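You operate a simulated robot arm through the tools that you are given. There is no shell and no other tool.

Carry out the task below with a simulated robot arm. There is one attempt and no reset: what you move stays moved.

## Task
Put things in order on the bare side of the long bench. At the end: the brown cardboard tube from the bare side of the long bench stands where the yellow box (marked "BALL") stood; the brown slim carton (marked "STOP") from the bare side of the long bench stands on top of the grey pack (marked "SHORTS"); the red bottle stands where the brown slim carton stood; the yellow box from the bare side of the long bench stands where the red bottle stood; whatever was shut is shut again. Leave all else as you found it, and nothing knocked over.

The check looks at the end state, three seconds after you hand in, the way a careful person would. Anything else that was tipped, shoved, dropped, spilled or broken makes it a failure.

## Robot
A 7-joint arm with a two-finger parallel gripper, fixed in place. Base frame: the origin is at the foot of the arm, x ahead of it, y to its left, z up; the work surface is at about z = 0. Readings come in m, rad, newtons and seconds.
With the tool pointing down near the work surface it reaches from about 0.22 to 0.58 m from the base axis. Its first joint turns from -1.152 to 1.152 rad. Payload 2.5 kg.
The TCP is the grasp point between the finger pads, 0.023 m short of the fingertips. In the tool frame z runs along the fingers and y along their closing line. The gripper opens to 0.094 m. The fingers are 0.038 m wide and 0.01 m thick; the gripper's body (0.054 by 0.096 m) begins 0.039 m behind the TCP.
Orientation is that of the tool frame in the base frame, as a unit quaternion [x, y, z, w]. With the fingers straight down and closing along the base's y, the tool's x points along the base's -x, its y along +y and its z along -z.

## Interface
- The arm moves only by the tool jog_arm. Its argument "targets" is a list of rows, each a list of 7 numbers: the shift along the tool's x, y, z in m, then the turn, a rotation vector about the tool's x, y, z in rad, then the finger opening in m, from 0 to 0.094. In form: [[x, y, z, ax, ay, az, jaw], ...]. A call has 1 to 20 rows; each row is the pose to reach, as a shift and turn from the pose commanded when the call began, along the tool's axes at that moment. A row lasts 0.2 s, in which the tool goes at most 0.05 m and 0.15 rad; a call with a longer step from one row to the next is refused whole, and so is a gripper value outside its range. Where a pose cannot be reached the arm comes as near as it can. A force on the tool above 40 N (or 10 N above the force at the start of the call, whichever is more), or a blocked arm, ends the call early, and 0.2 s more pass. The fingers move at their own pace (about 0.108 m/s each) and stop on an object; they squeeze with about 35 N. The grip force told is the motor's: it shows also when the fingers shut on nothing. Time passes only in rows, and 0.2 s behind the last, so rows that repeat a pose let the fingers close. It gives the time, the measured TCP pose, the force on the tool (base axes), the opening and the grip force at its end, in the units of the frame above (readings bear some noise), with the torque about the TCP (base axes, N m) and any sound that the robot's microphone picked up.
- Cameras (640 x 400 px; columns grow to the right, rows downward): "scene" is fixed at [0.1137, -0.4033, 0.5524]; the picture's right is [0.86, -0.51, 0.00], its down [-0.27, -0.45, -0.85] and it looks along [0.44, 0.73, -0.53] (base axes); focal length 370 px, centre (320, 200). "wrist" rides on the gripper at [0.086, 0.016, -0.075] in the tool frame; the picture's right is [-0.18, 0.98, 0.00], its down [-0.58, -0.11, -0.81] and it looks along [-0.79, -0.15, 0.59] (tool axes); focal length 243 px, centre (320, 200). There is no depth. A picture from a camera that has moved, and an enlarged one, comes with that camera's place and axes in the base frame and with its lens.
- get_image(camera): a new picture of that camera. The clock stands still meanwhile.
- zoom(camera, box): a new picture of the part [left, top, right, bottom] of that camera's present view, enlarged. The clock stands still meanwhile.
- job_done(): hands the job in; it is judged then, once.

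Nothing tells you positions but the pictures and the camera data. Unless the task says otherwise, let go and move clear before handing in.

The tools are called after ">>>" as a command line: name --pt "numbers of a row" for each row, then --argument value for the rest, lists and objects as JSON in quotes. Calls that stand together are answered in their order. jog_arm: Moves the arm, as the interface text tells. Its arguments: {"type":"object","properties":{"targets":{"type":"array"}},"required":["targets"]} The other tools are called the same way: get_image (camera) takes a picture; zoom (camera, box) takes an enlarged picture of a part of a camera's view; job_done () hands the job in.

At the start:

```text
time: 0.0
tool_pos: [0.3377, 0.1371, 0.2647]
orientation: [-0.001, 1.0, 0.0, 0.0]
force: [-0.7, 0.3, 0.6]
ft_torque: [-0.01, 0.02, 0.05]
width: 0.0942
grip_force: 0.1
```

scene: 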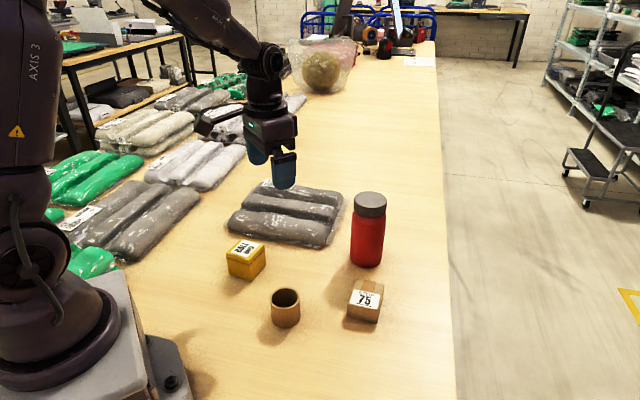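
wrist: 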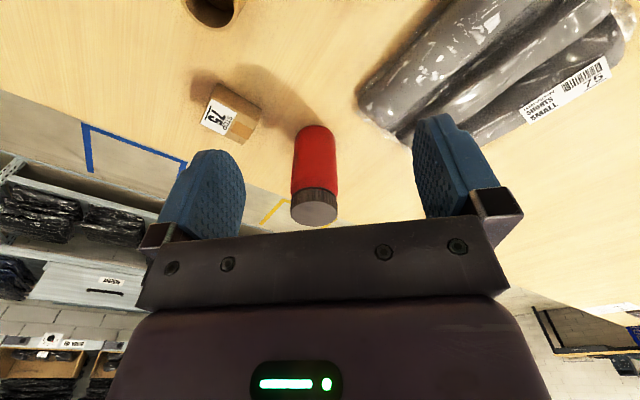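

I see a yellow box, a brown tube, a slim brown carton and a red bottle on the bare side of the bench, with the grey pack behind them. I'll zoom in to pin down their positions before moving.

>>> zoom --camera "scene" --box '[200, 160, 420, 340]'

>>> zoom --camera "scene" --box '[220, 220, 320, 340]'

>>> zoom --camera "scene" --box '[320, 180, 420, 340]'

>>> zoom --camera "wrist" --box '[160, 0, 400, 240]'

```text
2.22 times, centred on (310, 250) of scene
camera zoom: at [0.1137, -0.4033, 0.5524], right [0.86, -0.51, 0.0], down [-0.27, -0.45, -0.85], along [0.44, 0.73, -0.53], focal length 823 px, centre (342, 89)
```

zoom: 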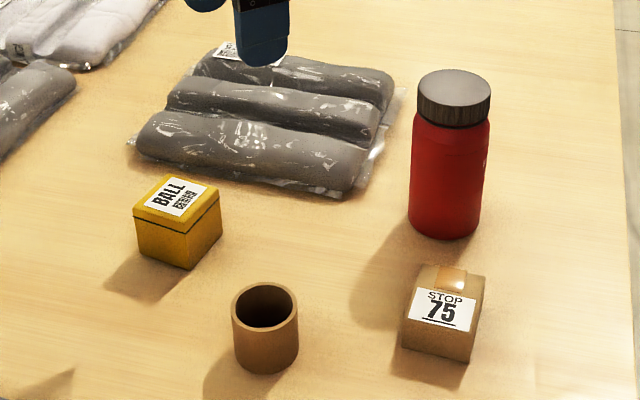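

```text
3.33 times, centred on (270, 280) of scene
camera zoom: at [0.1137, -0.4033, 0.5524], right [0.86, -0.51, 0.0], down [-0.27, -0.45, -0.85], along [0.44, 0.73, -0.53], focal length 1235 px, centre (487, -67)
```

zoom: 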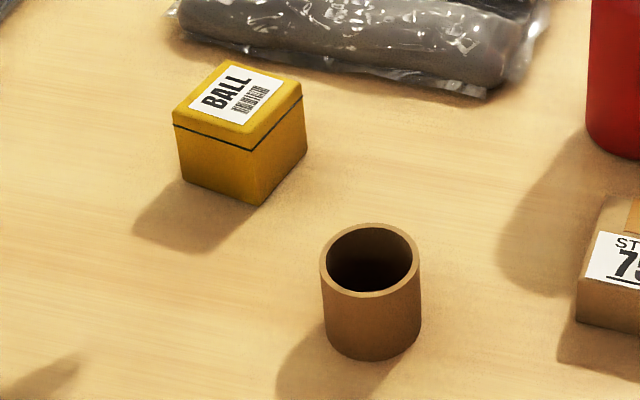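

```text
2.50 times, centred on (370, 260) of scene
camera zoom: at [0.1137, -0.4033, 0.5524], right [0.86, -0.51, 0.0], down [-0.27, -0.45, -0.85], along [0.44, 0.73, -0.53], focal length 926 px, centre (195, 50)
```

zoom: 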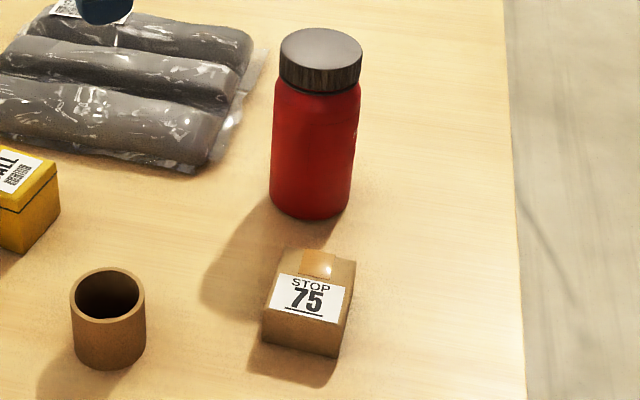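

```text
1.67 times, centred on (280, 120) of wrist
camera zoom: at [0.2528, 0.1522, 0.3394], right [0.18, 0.98, 0.0], down [0.58, -0.11, 0.81], along [0.79, -0.15, -0.59], focal length 404 px, centre (387, 333)
```

zoom: 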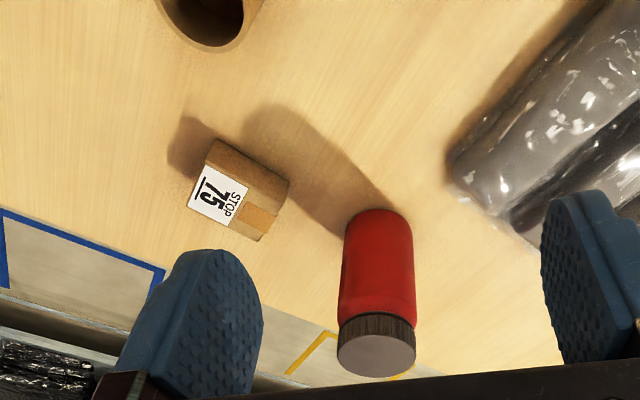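

I place the tube near (0.30, 0.035), the yellow box near (0.284, 0.191), the carton near (0.44, -0.02) and the bottle near (0.528, 0.093). I'll turn the wrist in free air to get a view of the pack and the other objects.

>>> jog_arm --pt "0.02 0 -0.02 0 0 -0.14 0.094" --pt "0.04 0 -0.04 0 0 -0.28 0.094" --pt "0.06 0 -0.06 0 0 -0.42 0.094" --pt "0.06 0 -0.06 0 0 -0.56 0.094" --pt "0.06 0 -0.06 0 0 -0.7 0.094" --pt "0.06 0 -0.06 0 0 -0.7 0.094"

>>> get_image --camera "wrist"

>>> get_image --camera "scene"

```text
time: 1.4
tool_pos: [0.2773, 0.1367, 0.3238]
orientation: [-0.344, 0.939, 0.0, 0.0]
force: [0.4, -0.7, 0.4]
ft_torque: [-0.01, 0.02, -0.02]
width: 0.0938
grip_force: 0.1
```

```text
taken
camera wrist: at [0.203, 0.0927, 0.3995], right [-0.49, 0.87, 0.0], down [0.51, 0.29, 0.81], along [0.7, 0.4, -0.59], focal length 243 px, centre (320, 200)
```

wrist: 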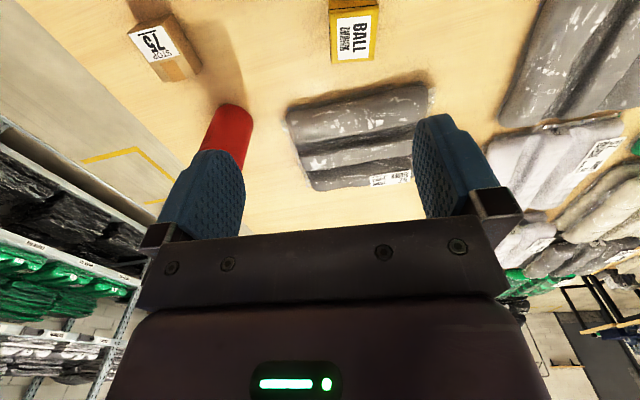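

```text
taken
```

scene: 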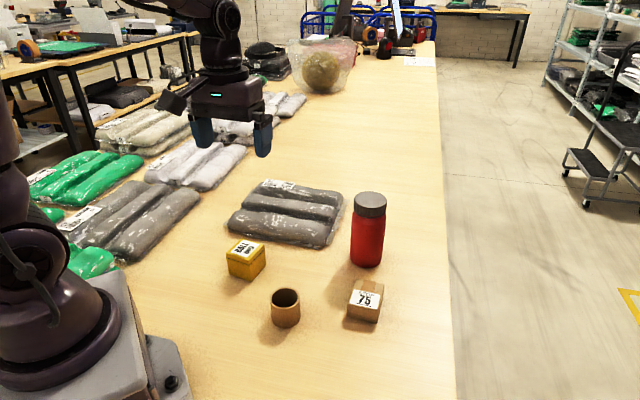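

>>> zoom --camera "wrist" --box '[260, 60, 460, 200]'

>>> zoom --camera "wrist" --box '[100, 0, 420, 200]'

>>> zoom --camera "scene" --box '[220, 170, 360, 260]'

>>> zoom --camera "scene" --box '[40, 140, 240, 270]'

```text
2.86 times, centred on (360, 130) of wrist
camera zoom: at [0.203, 0.0927, 0.3995], right [-0.49, 0.87, 0.0], down [0.51, 0.29, 0.81], along [0.7, 0.4, -0.59], focal length 693 px, centre (206, 400)
```

zoom: 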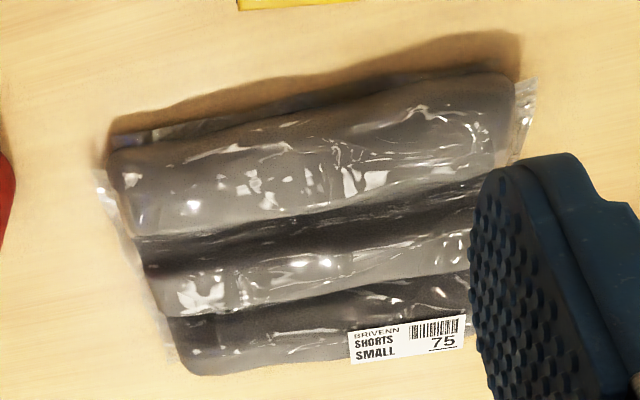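

```text
2.00 times, centred on (260, 100) of wrist
camera zoom: at [0.203, 0.0927, 0.3995], right [-0.49, 0.87, 0.0], down [0.51, 0.29, 0.81], along [0.7, 0.4, -0.59], focal length 485 px, centre (440, 400)
```

zoom: 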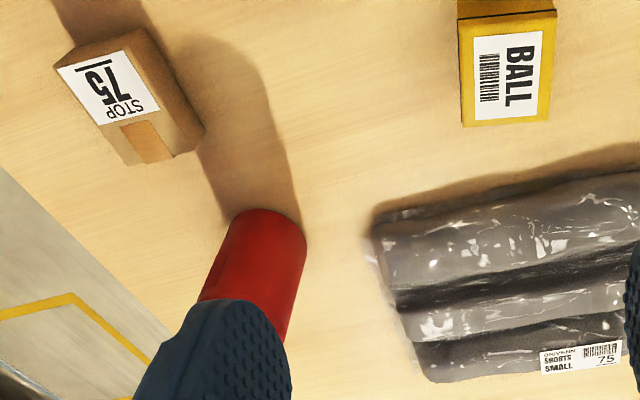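

```text
4.44 times, centred on (290, 215) of scene
camera zoom: at [0.1137, -0.4033, 0.5524], right [0.86, -0.51, 0.0], down [-0.27, -0.45, -0.85], along [0.44, 0.73, -0.53], focal length 1646 px, centre (453, 133)
```

zoom: 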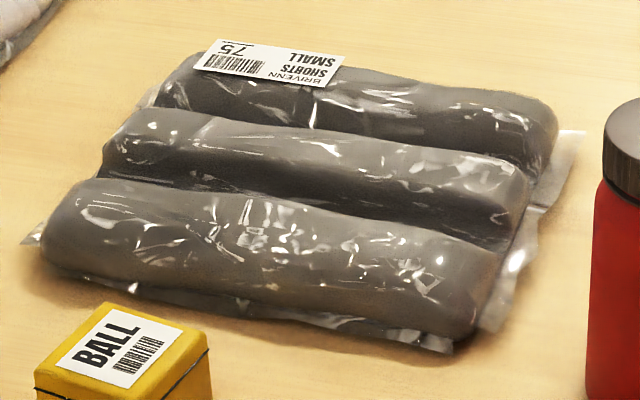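

```text
3.08 times, centred on (140, 205) of scene
camera zoom: at [0.1137, -0.4033, 0.5524], right [0.86, -0.51, 0.0], down [-0.27, -0.45, -0.85], along [0.44, 0.73, -0.53], focal length 1140 px, centre (874, 185)
```

zoom: 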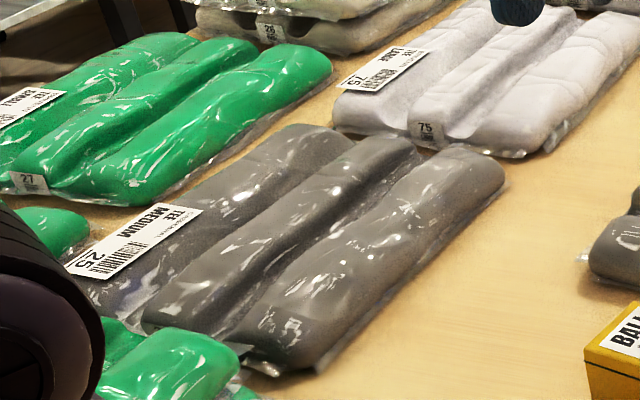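

The SHORTS pack is the grey one with three rolls, next to the yellow box and bottle. The carton is lying with its label up, turned about 42°, so I'll shift to view it squarely from behind.

>>> jog_arm --pt "0.015 -0.035 0.003 0 0 0 0.094" --pt "0.03 -0.07 0.006 0 0 0 0.094" --pt "0.045 -0.105 0.009 0 0 0 0.094" --pt "0.06 -0.14 0.012 0 0 0 0.094" --pt "0.075 -0.175 0.015 0 0 0 0.094" --pt "0.09 -0.21 0.018 0 0 0 0.094" --pt "0.104 -0.245 0.02 0 0 0 0.094" --pt "0.104 -0.245 0.02 0 0 0 0.094" --pt "0.104 -0.245 0.02 0 0 0 0.094"

>>> get_image --camera "wrist"

>>> zoom --camera "wrist" --box '[220, 0, 420, 140]'

```text
time: 3.4
tool_pos: [0.3573, -0.119, 0.3045]
orientation: [-0.342, 0.94, 0.0, 0.0]
force: [-0.4, 0.5, -0.6]
ft_torque: [0.01, 0.0, 0.0]
width: 0.094
grip_force: 0.1
```

```text
taken
camera wrist: at [0.2815, -0.1624, 0.3792], right [-0.49, 0.87, 0.0], down [0.51, 0.29, 0.81], along [0.7, 0.4, -0.59], focal length 243 px, centre (320, 200)
```

wrist: 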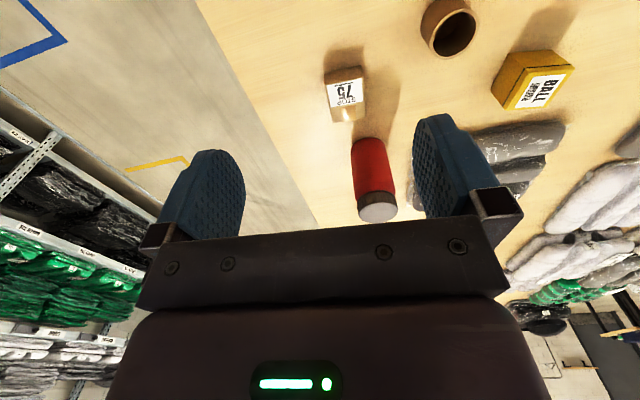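

```text
2.86 times, centred on (320, 70) of wrist
camera zoom: at [0.2815, -0.1624, 0.3792], right [-0.49, 0.87, 0.0], down [0.51, 0.29, 0.81], along [0.7, 0.4, -0.59], focal length 693 px, centre (320, 571)
```

zoom: 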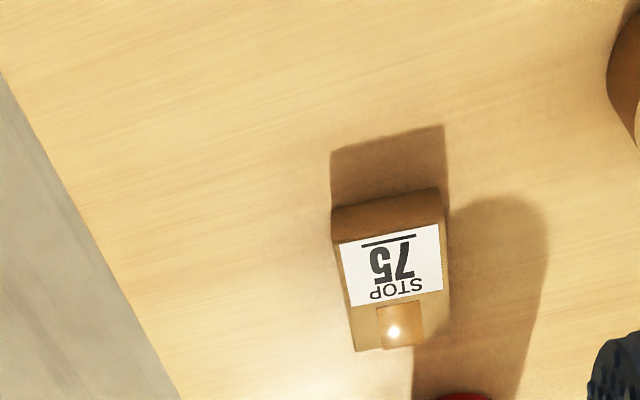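

The carton measures about 57 × 66 × 34 mm, centred near (0.444, -0.022), and the current gripper yaw already matches it. I'll come down above it and check alignment.

>>> jog_arm --pt "-0.025 0.004 0.03 0 0 0 0.094" --pt "-0.05 0.008 0.06 0 0 0 0.094" --pt "-0.075 0.012 0.09 0 0 0 0.094" --pt "-0.1 0.016 0.12 0 0 0 0.094" --pt "-0.129 0.0186 0.155 0 0 0 0.094" --pt "-0.129 0.0186 0.19 0 0 0 0.094" --pt "-0.129 0.0186 0.215 0 0 0 0.094" --pt "-0.129 0.0186 0.215 0 0 0 0.094"

>>> get_image --camera "wrist"

>>> get_image --camera "scene"

```text
time: 5.2
tool_pos: [0.4418, -0.0221, 0.0889]
orientation: [-0.343, 0.939, 0.0, 0.0]
force: [0.0, -0.8, -0.4]
ft_torque: [-0.01, 0.0, -0.02]
width: 0.0942
grip_force: 0.1
```

```text
taken
camera wrist: at [0.3667, -0.0652, 0.1628], right [-0.49, 0.87, 0.0], down [0.51, 0.29, 0.81], along [0.7, 0.4, -0.59], focal length 243 px, centre (320, 200)
```

wrist: 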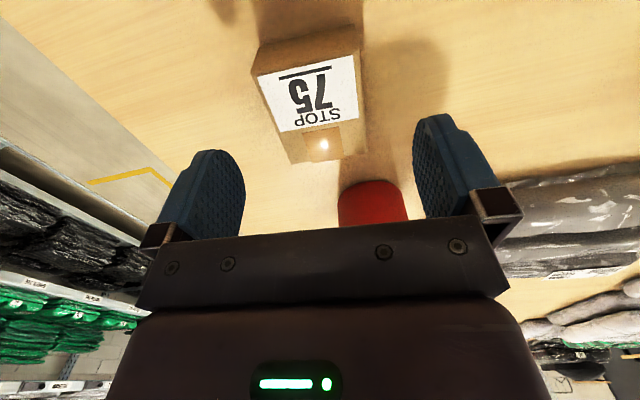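

```text
taken
```

scene: 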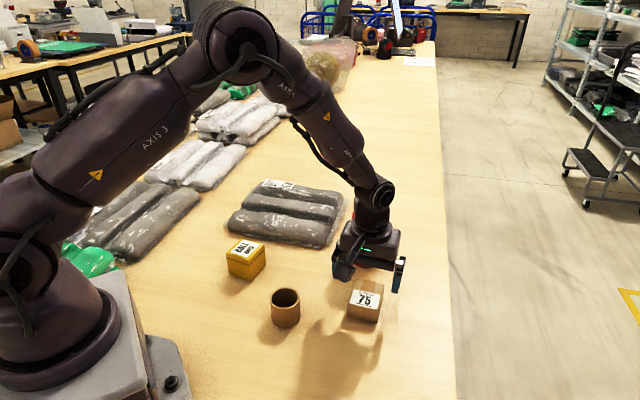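

The fingers straddle the carton, with only a few mm of correction needed. I'll descend and grip it.

>>> jog_arm --pt "-0.003 -0.0026 0.025 0 0 0 0.094" --pt "-0.003 -0.0026 0.045 0 0 0 0.094" --pt "-0.003 -0.0026 0.061 0 0 0 0.094" --pt "-0.003 -0.0026 0.061 0 0 0 0.094" --pt "-0.003 -0.0026 0.061 0 0 0 0.045" --pt "-0.003 -0.0026 0.061 0 0 0 0.045" --pt "-0.003 -0.0026 0.061 0 0 0 0.045"

>>> get_image --camera "wrist"

>>> zoom --camera "scene" --box '[280, 200, 440, 340]'

```text
time: 6.8
tool_pos: [0.4478, -0.0206, 0.0302]
orientation: [-0.342, 0.94, 0.0, 0.001]
force: [-0.7, 0.1, -0.5]
ft_torque: [0.0, 0.0, 0.01]
width: 0.0571
grip_force: 35.1
```

```text
taken
camera wrist: at [0.3718, -0.0649, 0.1038], right [-0.49, 0.87, 0.0], down [0.52, 0.29, 0.81], along [0.7, 0.4, -0.59], focal length 243 px, centre (320, 200)
```

wrist: 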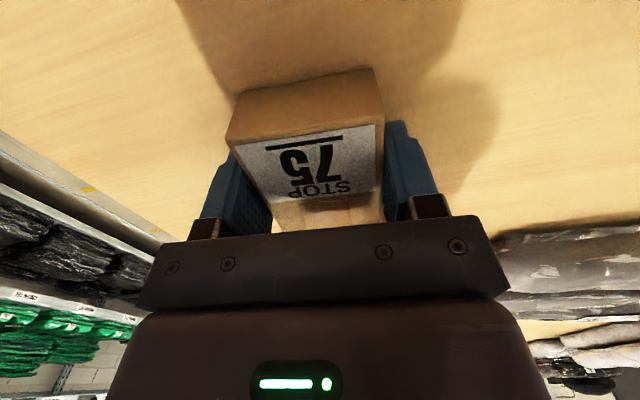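

```text
2.86 times, centred on (360, 270) of scene
camera zoom: at [0.1137, -0.4033, 0.5524], right [0.86, -0.51, 0.0], down [-0.27, -0.45, -0.85], along [0.44, 0.73, -0.53], focal length 1058 px, centre (206, 0)
```

zoom: 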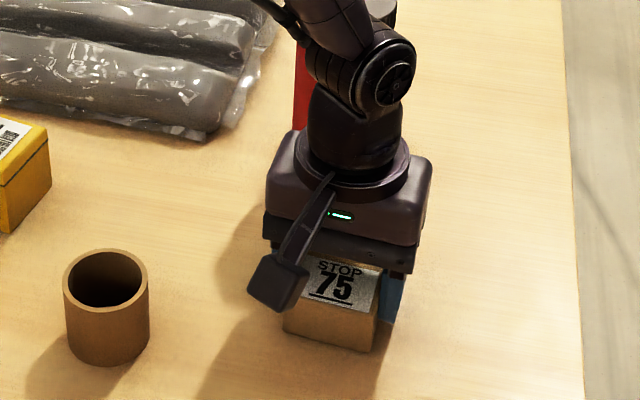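

The carton is gripped at 57 mm. I'll lift it and move behind the grey pack for a look at its ridges before placing.

>>> jog_arm --pt "0 0 -0.03 0 0 0 0.045" --pt "0 0 -0.07 0 0 0 0.045" --pt "0 0 -0.115 0 0 0 0.045" --pt "0 0 -0.16 0 0 0 0.045" --pt "0 0 -0.2 0 0 0 0.045" --pt "-0.006 0.038 -0.22 0 0 -0.03 0.045" --pt "-0.012 0.076 -0.23 0 0 -0.06 0.045" --pt "-0.018 0.114 -0.24 0 0 -0.09 0.045" --pt "-0.025 0.152 -0.24 0 0 -0.12 0.045" --pt "-0.032 0.19 -0.24 0 0 -0.13 0.045" --pt "-0.039 0.228 -0.24 0 0 -0.13 0.045" --pt "-0.039 0.228 -0.24 0 0 -0.13 0.045"

>>> get_image --camera "wrist"

>>> get_image --camera "scene"

```text
time: 9.4
tool_pos: [0.3275, 0.18, 0.2664]
orientation: [-0.403, 0.915, 0.0, 0.0]
force: [0.2, -0.6, 0.6]
ft_torque: [0.01, 0.0, 0.0]
width: 0.0449
grip_force: 0.2
```

```text
taken
camera wrist: at [0.2595, 0.1263, 0.3411], right [-0.6, 0.8, 0.0], down [0.47, 0.36, 0.81], along [0.64, 0.48, -0.59], focal length 243 px, centre (320, 200)
```

wrist: 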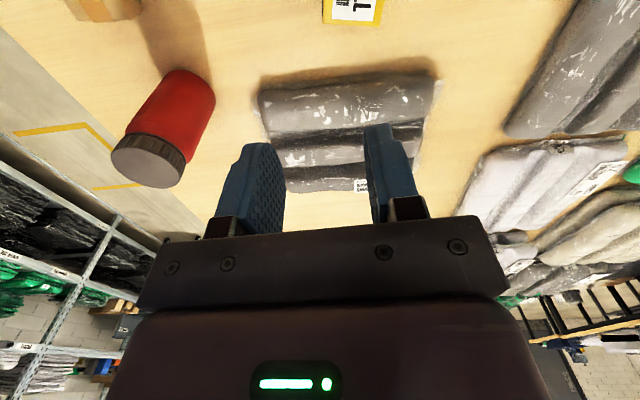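

```text
taken
```

scene: 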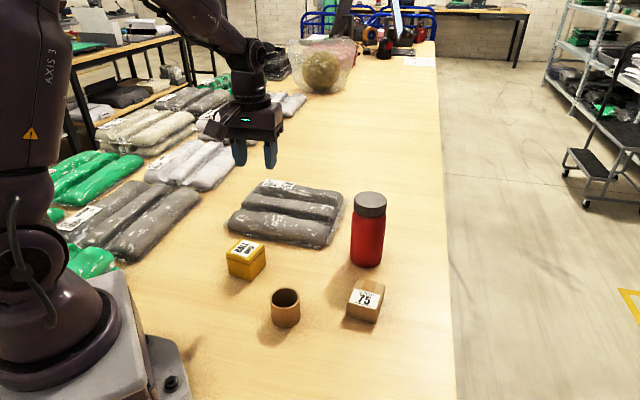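

The carton slid out of the grip and is still on the bench. I'll check whether it moved.

>>> zoom --camera "scene" --box '[320, 180, 420, 340]'

>>> zoom --camera "wrist" --box '[240, 40, 460, 200]'

```text
2.50 times, centred on (370, 260) of scene
camera zoom: at [0.1137, -0.4033, 0.5524], right [0.86, -0.51, 0.0], down [-0.27, -0.45, -0.85], along [0.44, 0.73, -0.53], focal length 926 px, centre (195, 50)
```

zoom: 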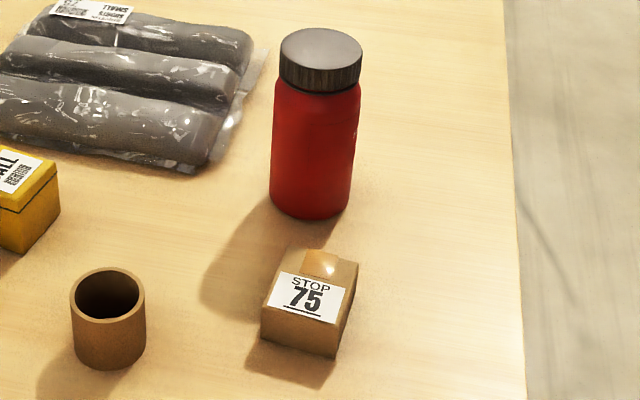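

```text
2.50 times, centred on (350, 120) of wrist
camera zoom: at [0.2595, 0.1263, 0.3411], right [-0.6, 0.8, 0.0], down [0.47, 0.36, 0.81], along [0.64, 0.48, -0.59], focal length 606 px, centre (245, 400)
```

zoom: 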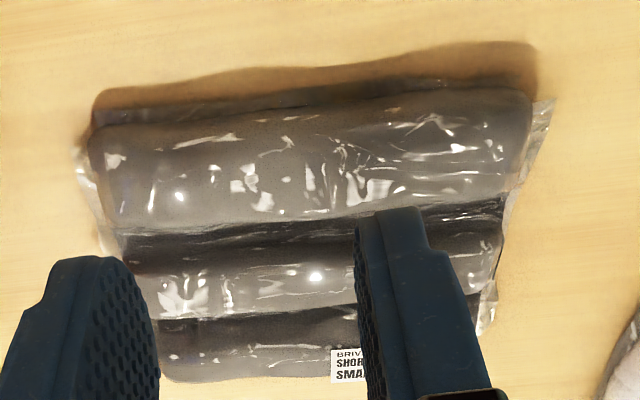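

The carton stayed nearly in place, turned only a few degrees. I'll go back above it, grip lower and lift slowly while watching the load.

>>> jog_arm --pt "0.011 -0.037 0 0 0 0.03 0.094" --pt "0.022 -0.074 0 0 0 0.06 0.094" --pt "0.033 -0.111 0 0 0 0.09 0.094" --pt "0.045 -0.148 0 0 0 0.12 0.094" --pt "0.057 -0.186 0.02 0 0 0.14 0.094" --pt "0.068 -0.223 0.05 0 0 0.14 0.094" --pt "0.068 -0.223 0.095 0 0 0.14 0.094" --pt "0.068 -0.223 0.14 0 0 0.14 0.094" --pt "0.068 -0.223 0.175 0 0 0.14 0.094" --pt "0.068 -0.223 0.175 0 0 0.14 0.094"

>>> get_image --camera "wrist"

>>> zoom --camera "scene" --box '[320, 220, 420, 340]'

```text
time: 11.6
tool_pos: [0.446, -0.0235, 0.0943]
orientation: [-0.338, 0.941, -0.001, 0.0]
force: [-0.2, -0.1, -0.9]
ft_torque: [-0.06, 0.0, 0.02]
width: 0.094
grip_force: 0.1
```

```text
taken
camera wrist: at [0.3703, -0.0669, 0.1694], right [-0.48, 0.88, 0.0], down [0.52, 0.29, 0.81], along [0.71, 0.39, -0.59], focal length 243 px, centre (320, 200)
```

wrist: 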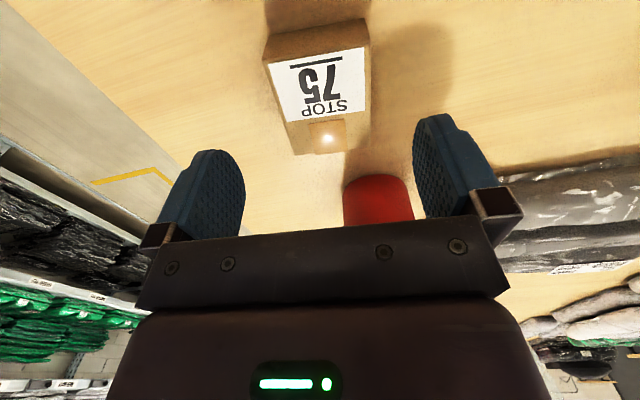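

```text
3.33 times, centred on (370, 280) of scene
camera zoom: at [0.1137, -0.4033, 0.5524], right [0.86, -0.51, 0.0], down [-0.27, -0.45, -0.85], along [0.44, 0.73, -0.53], focal length 1235 px, centre (153, -67)
```

zoom: 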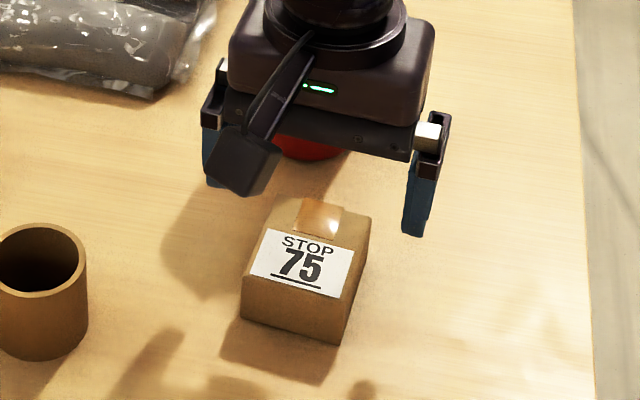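

I'm aligned over the carton. I'll descend a little lower than before, squeeze longer, then lift 2 cm slowly.

>>> jog_arm --pt "0 0 0.03 0 0 0 0.094" --pt "0 0 0.055 0 0 0 0.094" --pt "0 0 0.0695 0 0 0 0.094" --pt "0 0 0.0695 0 0 0 0.094" --pt "0 0 0.0695 0 0 0 0.02" --pt "0 0 0.0695 0 0 0 0.02" --pt "0 0 0.0695 0 0 0 0.02" --pt "0 0 0.0695 0 0 0 0.02"

>>> jog_arm --pt "0 0 -0.002 0 0 0 0.02" --pt "0 0 -0.004 0 0 0 0.02" --pt "0 0 -0.006 0 0 0 0.02" --pt "0 0 -0.008 0 0 0 0.02" --pt "0 0 -0.01 0 0 0 0.02"

>>> get_image --camera "wrist"

>>> zoom --camera "scene" --box '[320, 220, 420, 340]'

```text
time: 13.4
tool_pos: [0.4479, -0.0219, 0.0256]
orientation: [-0.338, 0.941, 0.0, 0.0]
force: [-0.9, -0.1, 0.4]
ft_torque: [0.01, 0.01, 0.01]
width: 0.0572
grip_force: 34.8
```

```text
time: 14.6
tool_pos: [0.4493, -0.0224, 0.0344]
orientation: [-0.338, 0.941, 0.0, -0.001]
force: [1.1, 0.1, -0.2]
ft_torque: [0.01, 0.03, -0.02]
width: 0.0571
grip_force: 34.7
```

```text
taken
camera wrist: at [0.3733, -0.0648, 0.1094], right [-0.48, 0.88, 0.0], down [0.52, 0.29, 0.81], along [0.71, 0.39, -0.59], focal length 243 px, centre (320, 200)
```

wrist: 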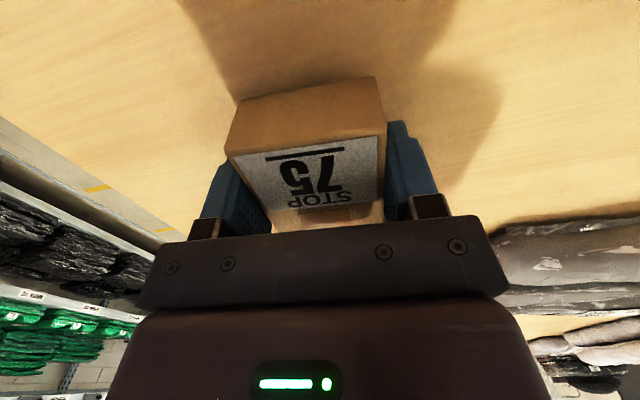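

```text
3.33 times, centred on (370, 280) of scene
camera zoom: at [0.1137, -0.4033, 0.5524], right [0.86, -0.51, 0.0], down [-0.27, -0.45, -0.85], along [0.44, 0.73, -0.53], focal length 1235 px, centre (153, -67)
```

zoom: 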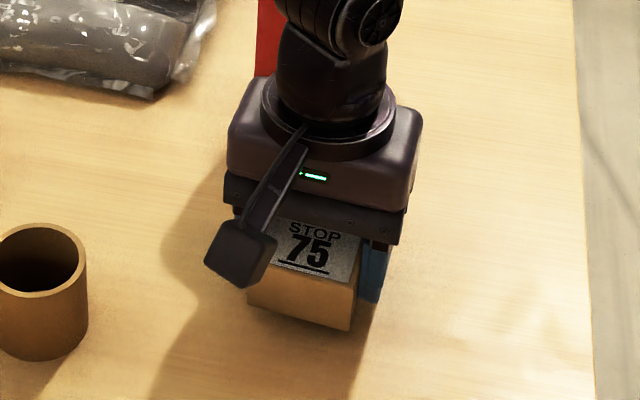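

The carton is now clear of the bench and still held at 57 mm. I'll keep lifting gently and check again.

>>> jog_arm --pt "0 0 -0.005 0 0 0 0.02" --pt "0 0 -0.012 0 0 0 0.02" --pt "0 0 -0.02 0 0 0 0.02" --pt "0 0 -0.03 0 0 0 0.02" --pt "0 0 -0.04 0 0 0 0.02" --pt "0 0 -0.048 0 0 0 0.02"

>>> zoom --camera "scene" --box '[320, 180, 440, 340]'

>>> get_image --camera "wrist"

```text
time: 16.0
tool_pos: [0.4481, -0.0215, 0.0828]
orientation: [-0.338, 0.941, 0.001, 0.001]
force: [0.4, -0.2, -1.1]
ft_torque: [-0.04, -0.02, 0.0]
width: 0.0568
grip_force: 35.0
```

```text
2.50 times, centred on (380, 260) of scene
camera zoom: at [0.1137, -0.4033, 0.5524], right [0.86, -0.51, 0.0], down [-0.27, -0.45, -0.85], along [0.44, 0.73, -0.53], focal length 926 px, centre (170, 50)
```

zoom: 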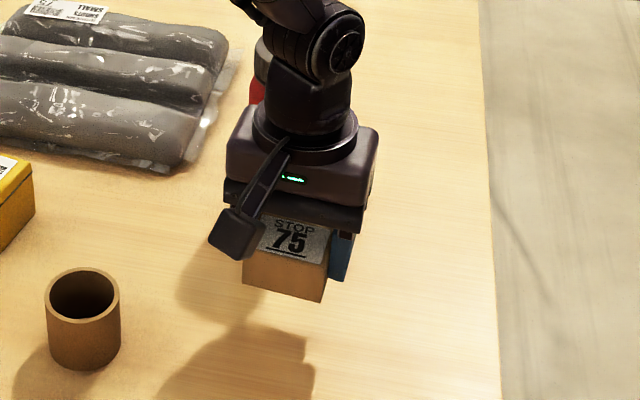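

```text
taken
camera wrist: at [0.3721, -0.0649, 0.1568], right [-0.48, 0.88, 0.0], down [0.52, 0.29, 0.81], along [0.71, 0.39, -0.59], focal length 243 px, centre (320, 200)
```

wrist: 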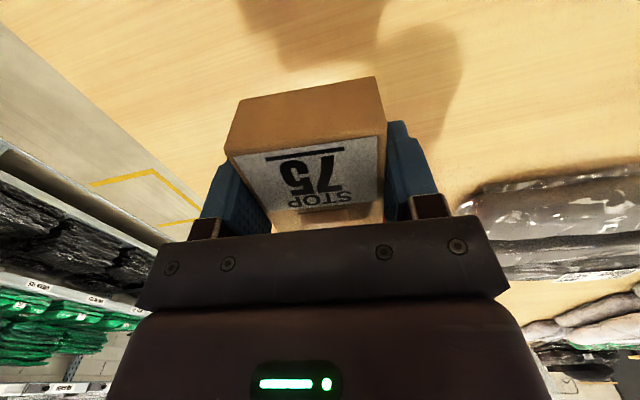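

It's securely held. I'll raise it well above bottle height gently, then carry it over the pack at a moderate speed.

>>> jog_arm --pt "0 0 -0.01 0 0 0 0.02" --pt "0 0 -0.025 0 0 0 0.02" --pt "0 0 -0.045 0 0 0 0.02" --pt "0 0 -0.065 0 0 0 0.02" --pt "0 0 -0.085 0 0 0 0.02" --pt "0 0 -0.105 0 0 0 0.02" --pt "0 0 -0.12 0 0 0 0.02" --pt "0 0 -0.13 0 0 0 0.02"

>>> jog_arm --pt "-0.005 0.007 0 0 0 0 0.02" --pt "-0.014 0.02 0 0 0 -0.01 0.02" --pt "-0.028 0.04 0 0 0 -0.02 0.02" --pt "-0.042 0.06 0 0 0 -0.03 0.02" --pt "-0.056 0.08 0 0 0 -0.04 0.02" --pt "-0.07 0.1 0 0 0 -0.05 0.02" --pt "-0.084 0.12 0 0 0 -0.06 0.02" --pt "-0.098 0.14 0 0 0 -0.07 0.02" --pt "-0.112 0.16 0 0 0 -0.08 0.02" --pt "-0.126 0.18 0 0 0 -0.09 0.02" --pt "-0.14 0.2 0 0 0 -0.1 0.02" --pt "-0.154 0.22 0 0 0 -0.11 0.02" --pt "-0.168 0.24 0 0 0 -0.12 0.02" --pt "-0.18 0.257 0 0 0 -0.13 0.02" --pt "-0.1866 0.2673 0 0 0 -0.14 0.02" --pt "-0.1866 0.2673 0 0 0 -0.14 0.02"

>>> get_image --camera "wrist"

>>> get_image --camera "scene"

```text
time: 17.8
tool_pos: [0.4494, -0.0217, 0.2134]
orientation: [-0.338, 0.941, 0.0, -0.001]
force: [0.7, -0.1, -0.5]
ft_torque: [-0.02, 0.02, 0.01]
width: 0.0574
grip_force: 34.9
```

```text
time: 21.2
tool_pos: [0.4214, 0.3032, 0.2126]
orientation: [-0.403, 0.915, 0.0, 0.0]
force: [-0.8, -0.1, -0.6]
ft_torque: [-0.01, 0.02, 0.01]
width: 0.0572
grip_force: 35.4
```

```text
taken
camera wrist: at [0.3525, 0.2497, 0.2873], right [-0.6, 0.8, 0.0], down [0.47, 0.36, 0.81], along [0.64, 0.48, -0.59], focal length 243 px, centre (320, 200)
```

wrist: 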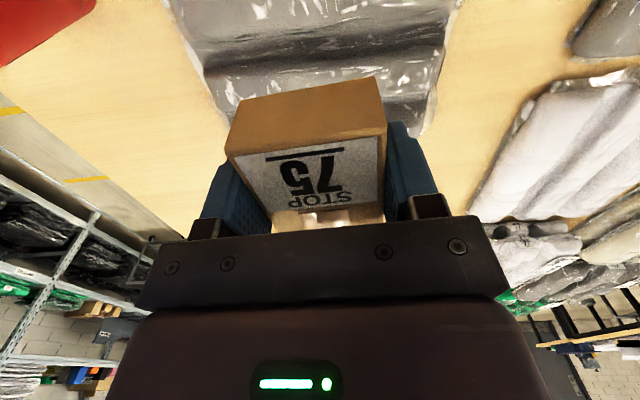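

```text
taken
```

scene: 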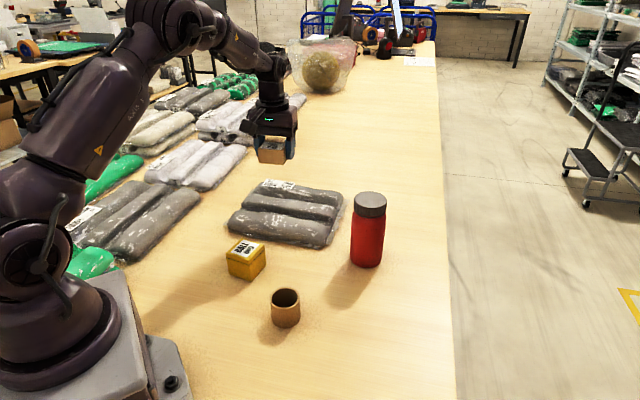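

Carton is above the grey pack, over the valley between the front and middle rolls. I'll lower to just above it and look.

>>> jog_arm --pt "0 0 0.02 0 0 0 0.02" --pt "0 0 0.045 0 0 0 0.02" --pt "0 0 0.07 0 0 0 0.02" --pt "0 0 0.095 0 0 0 0.02" --pt "0 0 0.112 0 0 0 0.02" --pt "0 0 0.12 0 0 0 0.02" --pt "0 0 0.12 0 0 0 0.02"

>>> zoom --camera "scene" --box '[210, 130, 370, 260]'

>>> get_image --camera "wrist"

```text
time: 22.8
tool_pos: [0.4227, 0.3027, 0.0924]
orientation: [-0.404, 0.915, 0.0, 0.0]
force: [-0.1, 0.5, -0.4]
ft_torque: [0.01, 0.01, 0.01]
width: 0.0573
grip_force: 34.9
```

```text
3.08 times, centred on (290, 195) of scene
camera zoom: at [0.1137, -0.4033, 0.5524], right [0.86, -0.51, 0.0], down [-0.27, -0.45, -0.85], along [0.44, 0.73, -0.53], focal length 1140 px, centre (412, 215)
```

zoom: 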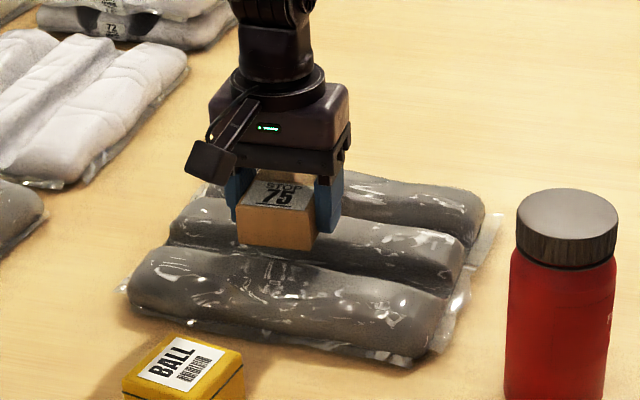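

```text
taken
camera wrist: at [0.3531, 0.2494, 0.1664], right [-0.6, 0.8, 0.0], down [0.47, 0.36, 0.81], along [0.64, 0.48, -0.59], focal length 243 px, centre (320, 200)
```

wrist: 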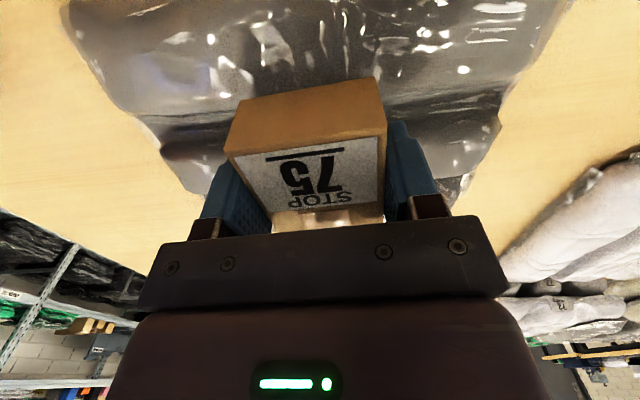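

It's centred over the pack, with the bottom roughly 2 cm above the rolls. I'll lower in small steps and watch the contact force.

>>> jog_arm --pt "0 0 0.005 0 0 0 0.02" --pt "0 0 0.01 0 0 0 0.02" --pt "0 0 0.014 0 0 0 0.02" --pt "0 0 0.018 0 0 0 0.02"

>>> jog_arm --pt "0 0 0.001 0 0 0 0.02" --pt "0 0 0.002 0 0 0 0.02" --pt "0 0 0.003 0 0 0 0.02"

>>> zoom --camera "scene" --box '[210, 130, 370, 260]'

```text
time: 23.8
tool_pos: [0.4228, 0.3032, 0.0742]
orientation: [-0.403, 0.915, -0.001, 0.0]
force: [0.0, -0.9, -0.1]
ft_torque: [0.04, 0.0, 0.02]
width: 0.0574
grip_force: 35.0
```

```text
time: 24.6
tool_pos: [0.4227, 0.3034, 0.0727]
orientation: [-0.403, 0.915, 0.0, 0.0]
force: [-0.1, 0.1, 0.0]
ft_torque: [0.01, 0.01, 0.02]
width: 0.0573
grip_force: 35.3
```

```text
3.08 times, centred on (290, 195) of scene
camera zoom: at [0.1137, -0.4033, 0.5524], right [0.86, -0.51, 0.0], down [-0.27, -0.45, -0.85], along [0.44, 0.73, -0.53], focal length 1140 px, centre (412, 215)
```

zoom: 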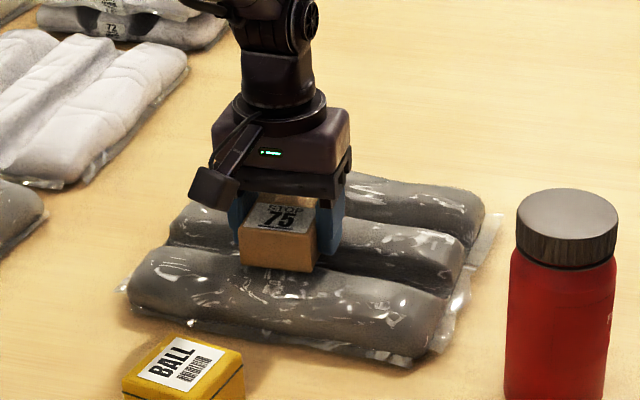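

>>> jog_arm --pt "0 0 0.001 0 0 0 0.02" --pt "0 0 0.002 0 0 0 0.02" --pt "0 0 0.003 0 0 0 0.02" --pt "0 0 0.004 0 0 0 0.02"

>>> jog_arm --pt "0 0 0.001 0 0 0 0.02" --pt "0 0 0.002 0 0 0 0.02" --pt "0 0 0.003 0 0 0 0.02"

>>> zoom --camera "scene" --box '[240, 160, 340, 240]'

```text
time: 25.6
tool_pos: [0.4229, 0.3029, 0.0653]
orientation: [-0.403, 0.915, 0.0, 0.0]
force: [-0.2, -0.2, -0.5]
ft_torque: [-0.03, 0.0, 0.02]
width: 0.0575
grip_force: 34.9
```

```text
time: 26.4
tool_pos: [0.4222, 0.3035, 0.0668]
orientation: [-0.403, 0.915, 0.0, 0.001]
force: [-6.9, -4.5, 21.6]
ft_torque: [-0.22, 0.24, -0.01]
width: 0.0571
grip_force: 34.7
```

```text
5.00 times, centred on (290, 200) of scene
camera zoom: at [0.1136, -0.4034, 0.5523], right [0.86, -0.51, 0.0], down [-0.27, -0.45, -0.85], along [0.44, 0.73, -0.53], focal length 1852 px, centre (470, 200)
```

zoom: 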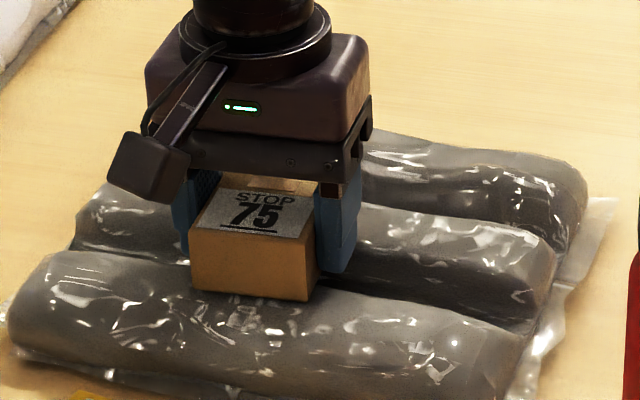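

The carton is pressing on the pack at 21 N. I'll ease up about a millimetre, open slightly and look before retreating.

>>> jog_arm --pt "0 0 -0.001 0 0 0 0.02" --pt "0 0 -0.001 0 0 0 0.02"

>>> jog_arm --pt "0 0 0 0 0 0 0.06" --pt "0 0 0 0 0 0 0.065" --pt "0 0 0 0 0 0 0.068" --pt "0 0 0 0 0 0 0.068"

>>> zoom --camera "scene" --box '[240, 160, 340, 240]'

>>> get_image --camera "wrist"

```text
time: 27.0
tool_pos: [0.4229, 0.3039, 0.0671]
orientation: [-0.404, 0.915, 0.001, 0.002]
force: [-1.7, 1.9, 17.7]
ft_torque: [-0.22, 0.29, -0.01]
width: 0.0571
grip_force: 34.9
```

```text
time: 28.0
tool_pos: [0.4222, 0.302, 0.0659]
orientation: [-0.404, 0.915, 0.001, -0.002]
force: [-0.3, -1.3, 4.6]
ft_torque: [-0.11, -0.06, -0.09]
width: 0.0684
grip_force: 0.1
```

```text
5.00 times, centred on (290, 200) of scene
camera zoom: at [0.1137, -0.4033, 0.5524], right [0.86, -0.51, 0.0], down [-0.27, -0.45, -0.85], along [0.44, 0.73, -0.53], focal length 1852 px, centre (470, 200)
```

zoom: 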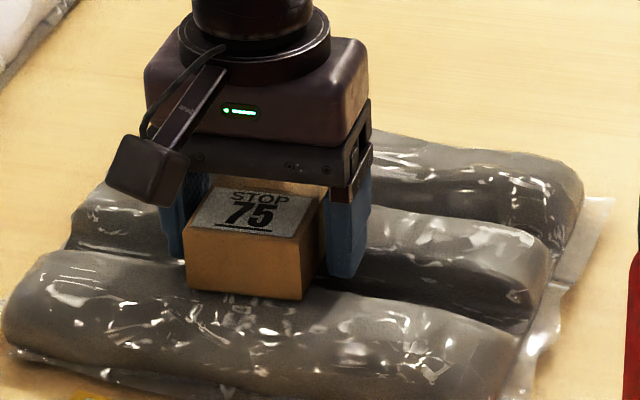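

```text
taken
camera wrist: at [0.3528, 0.2491, 0.1397], right [-0.6, 0.8, 0.0], down [0.47, 0.36, 0.8], along [0.64, 0.48, -0.59], focal length 243 px, centre (320, 200)
```

wrist: 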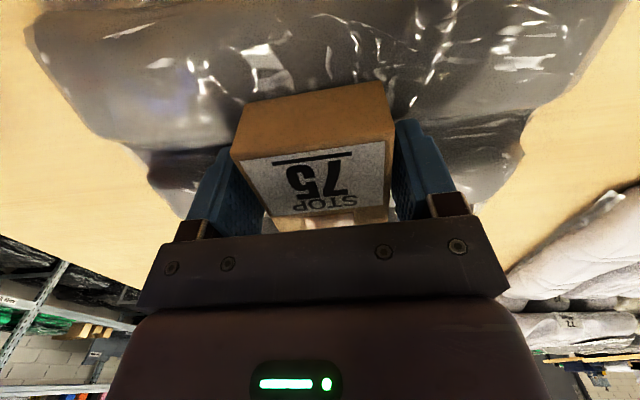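

The carton is resting and released. The fingertips still touch the pack lightly, so I'll raise straight up gently.

>>> jog_arm --pt "0 0 -0.003 0 0 0 0.068" --pt "0 0 -0.007 0 0 0 0.069" --pt "0 0 -0.012 0 0 0 0.07" --pt "0 0 -0.02 0 0 0 0.074" --pt "0 0 -0.03 0 0 0 0.08" --pt "0 0 -0.05 0 0 0 0.09" --pt "0 0 -0.08 0 0 0 0.094" --pt "0 0 -0.12 0 0 0 0.094" --pt "0 0 -0.16 0 0 0 0.094" --pt "0 0 -0.16 0 0 0 0.094"

>>> zoom --camera "scene" --box '[220, 160, 360, 260]'

>>> get_image --camera "wrist"

>>> get_image --camera "scene"

```text
time: 30.2
tool_pos: [0.4214, 0.3017, 0.2257]
orientation: [-0.404, 0.915, 0.0, 0.0]
force: [0.9, 0.6, -0.2]
ft_torque: [0.01, -0.01, 0.0]
width: 0.094
grip_force: 0.0
```

```text
4.00 times, centred on (290, 210) of scene
camera zoom: at [0.1137, -0.4033, 0.5524], right [0.86, -0.51, 0.0], down [-0.27, -0.45, -0.85], along [0.44, 0.73, -0.53], focal length 1482 px, centre (440, 160)
```

zoom: 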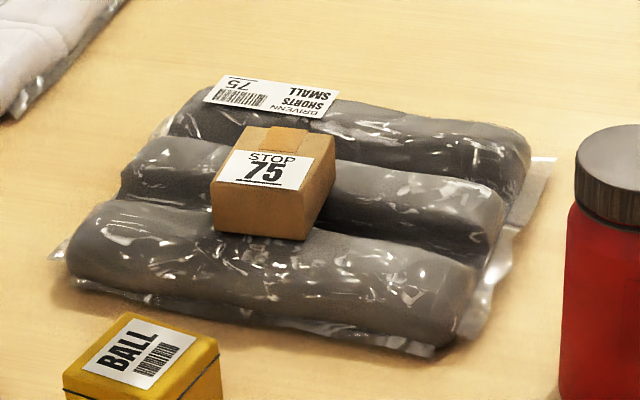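

```text
taken
camera wrist: at [0.3524, 0.2486, 0.2996], right [-0.6, 0.8, 0.0], down [0.47, 0.36, 0.81], along [0.64, 0.48, -0.59], focal length 243 px, centre (320, 200)
```

wrist: 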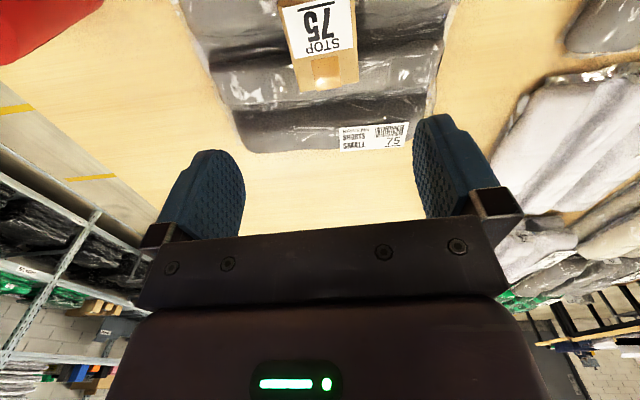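

```text
taken
```

scene: 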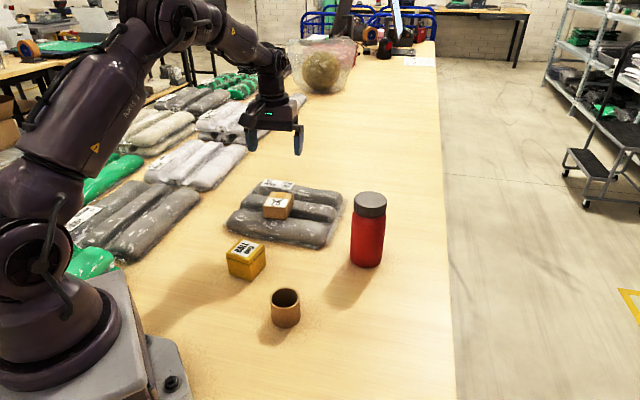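

The carton sits flat on the SHORTS pack. Next is the red bottle, so I'll swing round for a clear view to pin down its axis.

>>> jog_arm --pt "0.03 -0.022 -0.02 0 0 0.1 0.094" --pt "0.06 -0.045 -0.045 0 0 0.2 0.094" --pt "0.09 -0.07 -0.045 0 0 0.31 0.094" --pt "0.12 -0.093 -0.045 0 0 0.42 0.094" --pt "0.15 -0.116 -0.045 0 0 0.54 0.094" --pt "0.175 -0.135 -0.045 0 0 0.64 0.094" --pt "0.193 -0.1475 -0.045 0 0 0.73 0.094" --pt "0.193 -0.1475 -0.045 0 0 0.73 0.094" --pt "0.193 -0.1475 -0.045 0 0 0.73 0.094"

>>> get_image --camera "wrist"

>>> zoom --camera "wrist" --box '[220, 60, 440, 240]'

```text
time: 32.2
tool_pos: [0.4022, 0.0595, 0.2717]
orientation: [-0.049, 0.999, 0.0, -0.001]
force: [-0.4, 0.0, 0.3]
ft_torque: [-0.05, 0.0, 0.02]
width: 0.0941
grip_force: 0.0
```

```text
taken
camera wrist: at [0.3161, 0.0662, 0.3457], right [0.09, 1.0, 0.0], down [0.59, -0.05, 0.81], along [0.8, -0.07, -0.59], focal length 243 px, centre (320, 200)
```

wrist: 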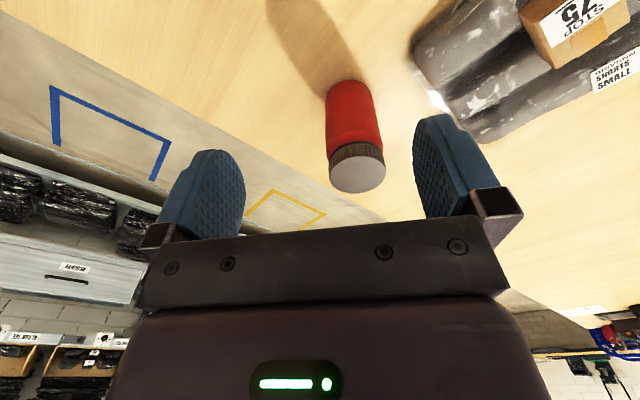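

```text
2.22 times, centred on (330, 150) of wrist
camera zoom: at [0.3161, 0.0662, 0.3457], right [0.09, 1.0, 0.0], down [0.59, -0.05, 0.81], along [0.8, -0.07, -0.59], focal length 539 px, centre (298, 311)
```

zoom: 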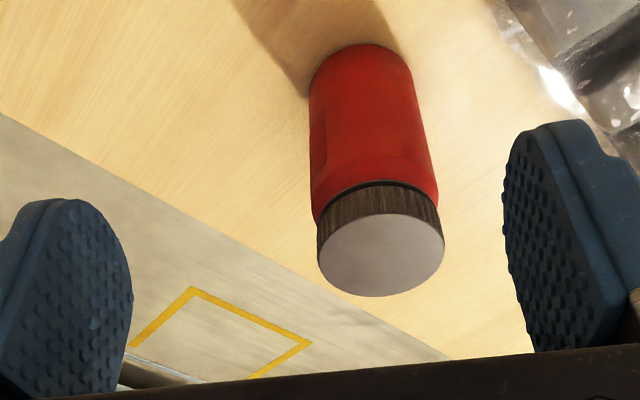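

Both views agree that the bottle axis is at about (0.529, 0.091) and its top at about 0.153 m. I'll move above it with clearance and check alignment.

>>> jog_arm --pt "-0.03 0.0045 0.01 0 0 0 0.094" --pt "-0.06 0.009 0.025 0 0 0 0.094" --pt "-0.09 0.0135 0.04 0 0 0 0.094" --pt "-0.115 0.017 0.055 0 0 0 0.094" --pt "-0.1293 0.0189 0.07 0 0 0 0.094" --pt "-0.1293 0.0189 0.07 0 0 0 0.094" --pt "-0.1293 0.0189 0.07 0 0 0 0.094"

>>> get_image --camera "wrist"

>>> zoom --camera "scene" --box '[290, 120, 450, 280]'

```text
time: 33.8
tool_pos: [0.5302, 0.0925, 0.2022]
orientation: [-0.05, 0.999, 0.0, 0.001]
force: [-0.8, 0.3, -0.1]
ft_torque: [0.03, 0.01, -0.01]
width: 0.0939
grip_force: 0.2
```

```text
taken
camera wrist: at [0.4428, 0.0995, 0.2757], right [0.09, 1.0, 0.0], down [0.59, -0.05, 0.81], along [0.8, -0.07, -0.59], focal length 243 px, centre (320, 200)
```

wrist: 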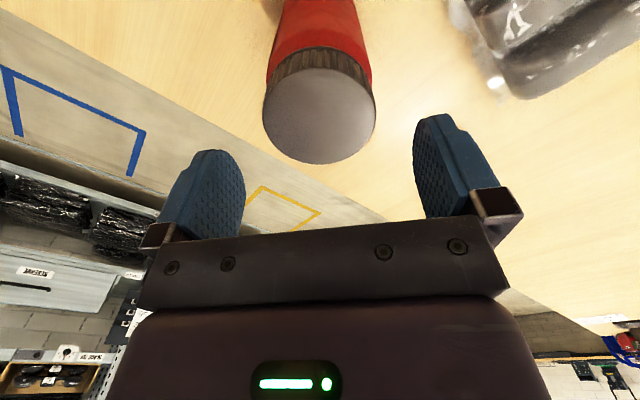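

```text
2.50 times, centred on (370, 200) of scene
camera zoom: at [0.1137, -0.4033, 0.5524], right [0.86, -0.51, 0.0], down [-0.27, -0.45, -0.85], along [0.44, 0.73, -0.53], focal length 926 px, centre (195, 200)
```

zoom: 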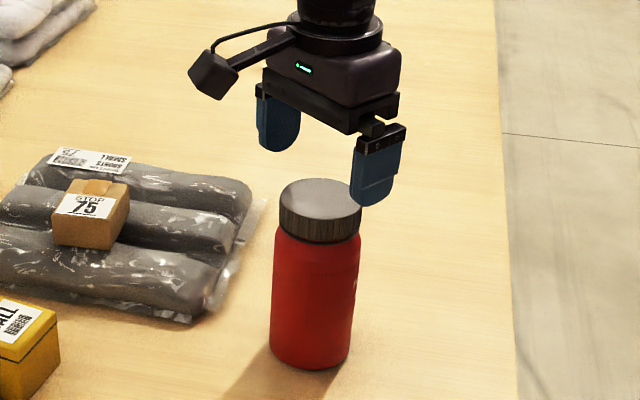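

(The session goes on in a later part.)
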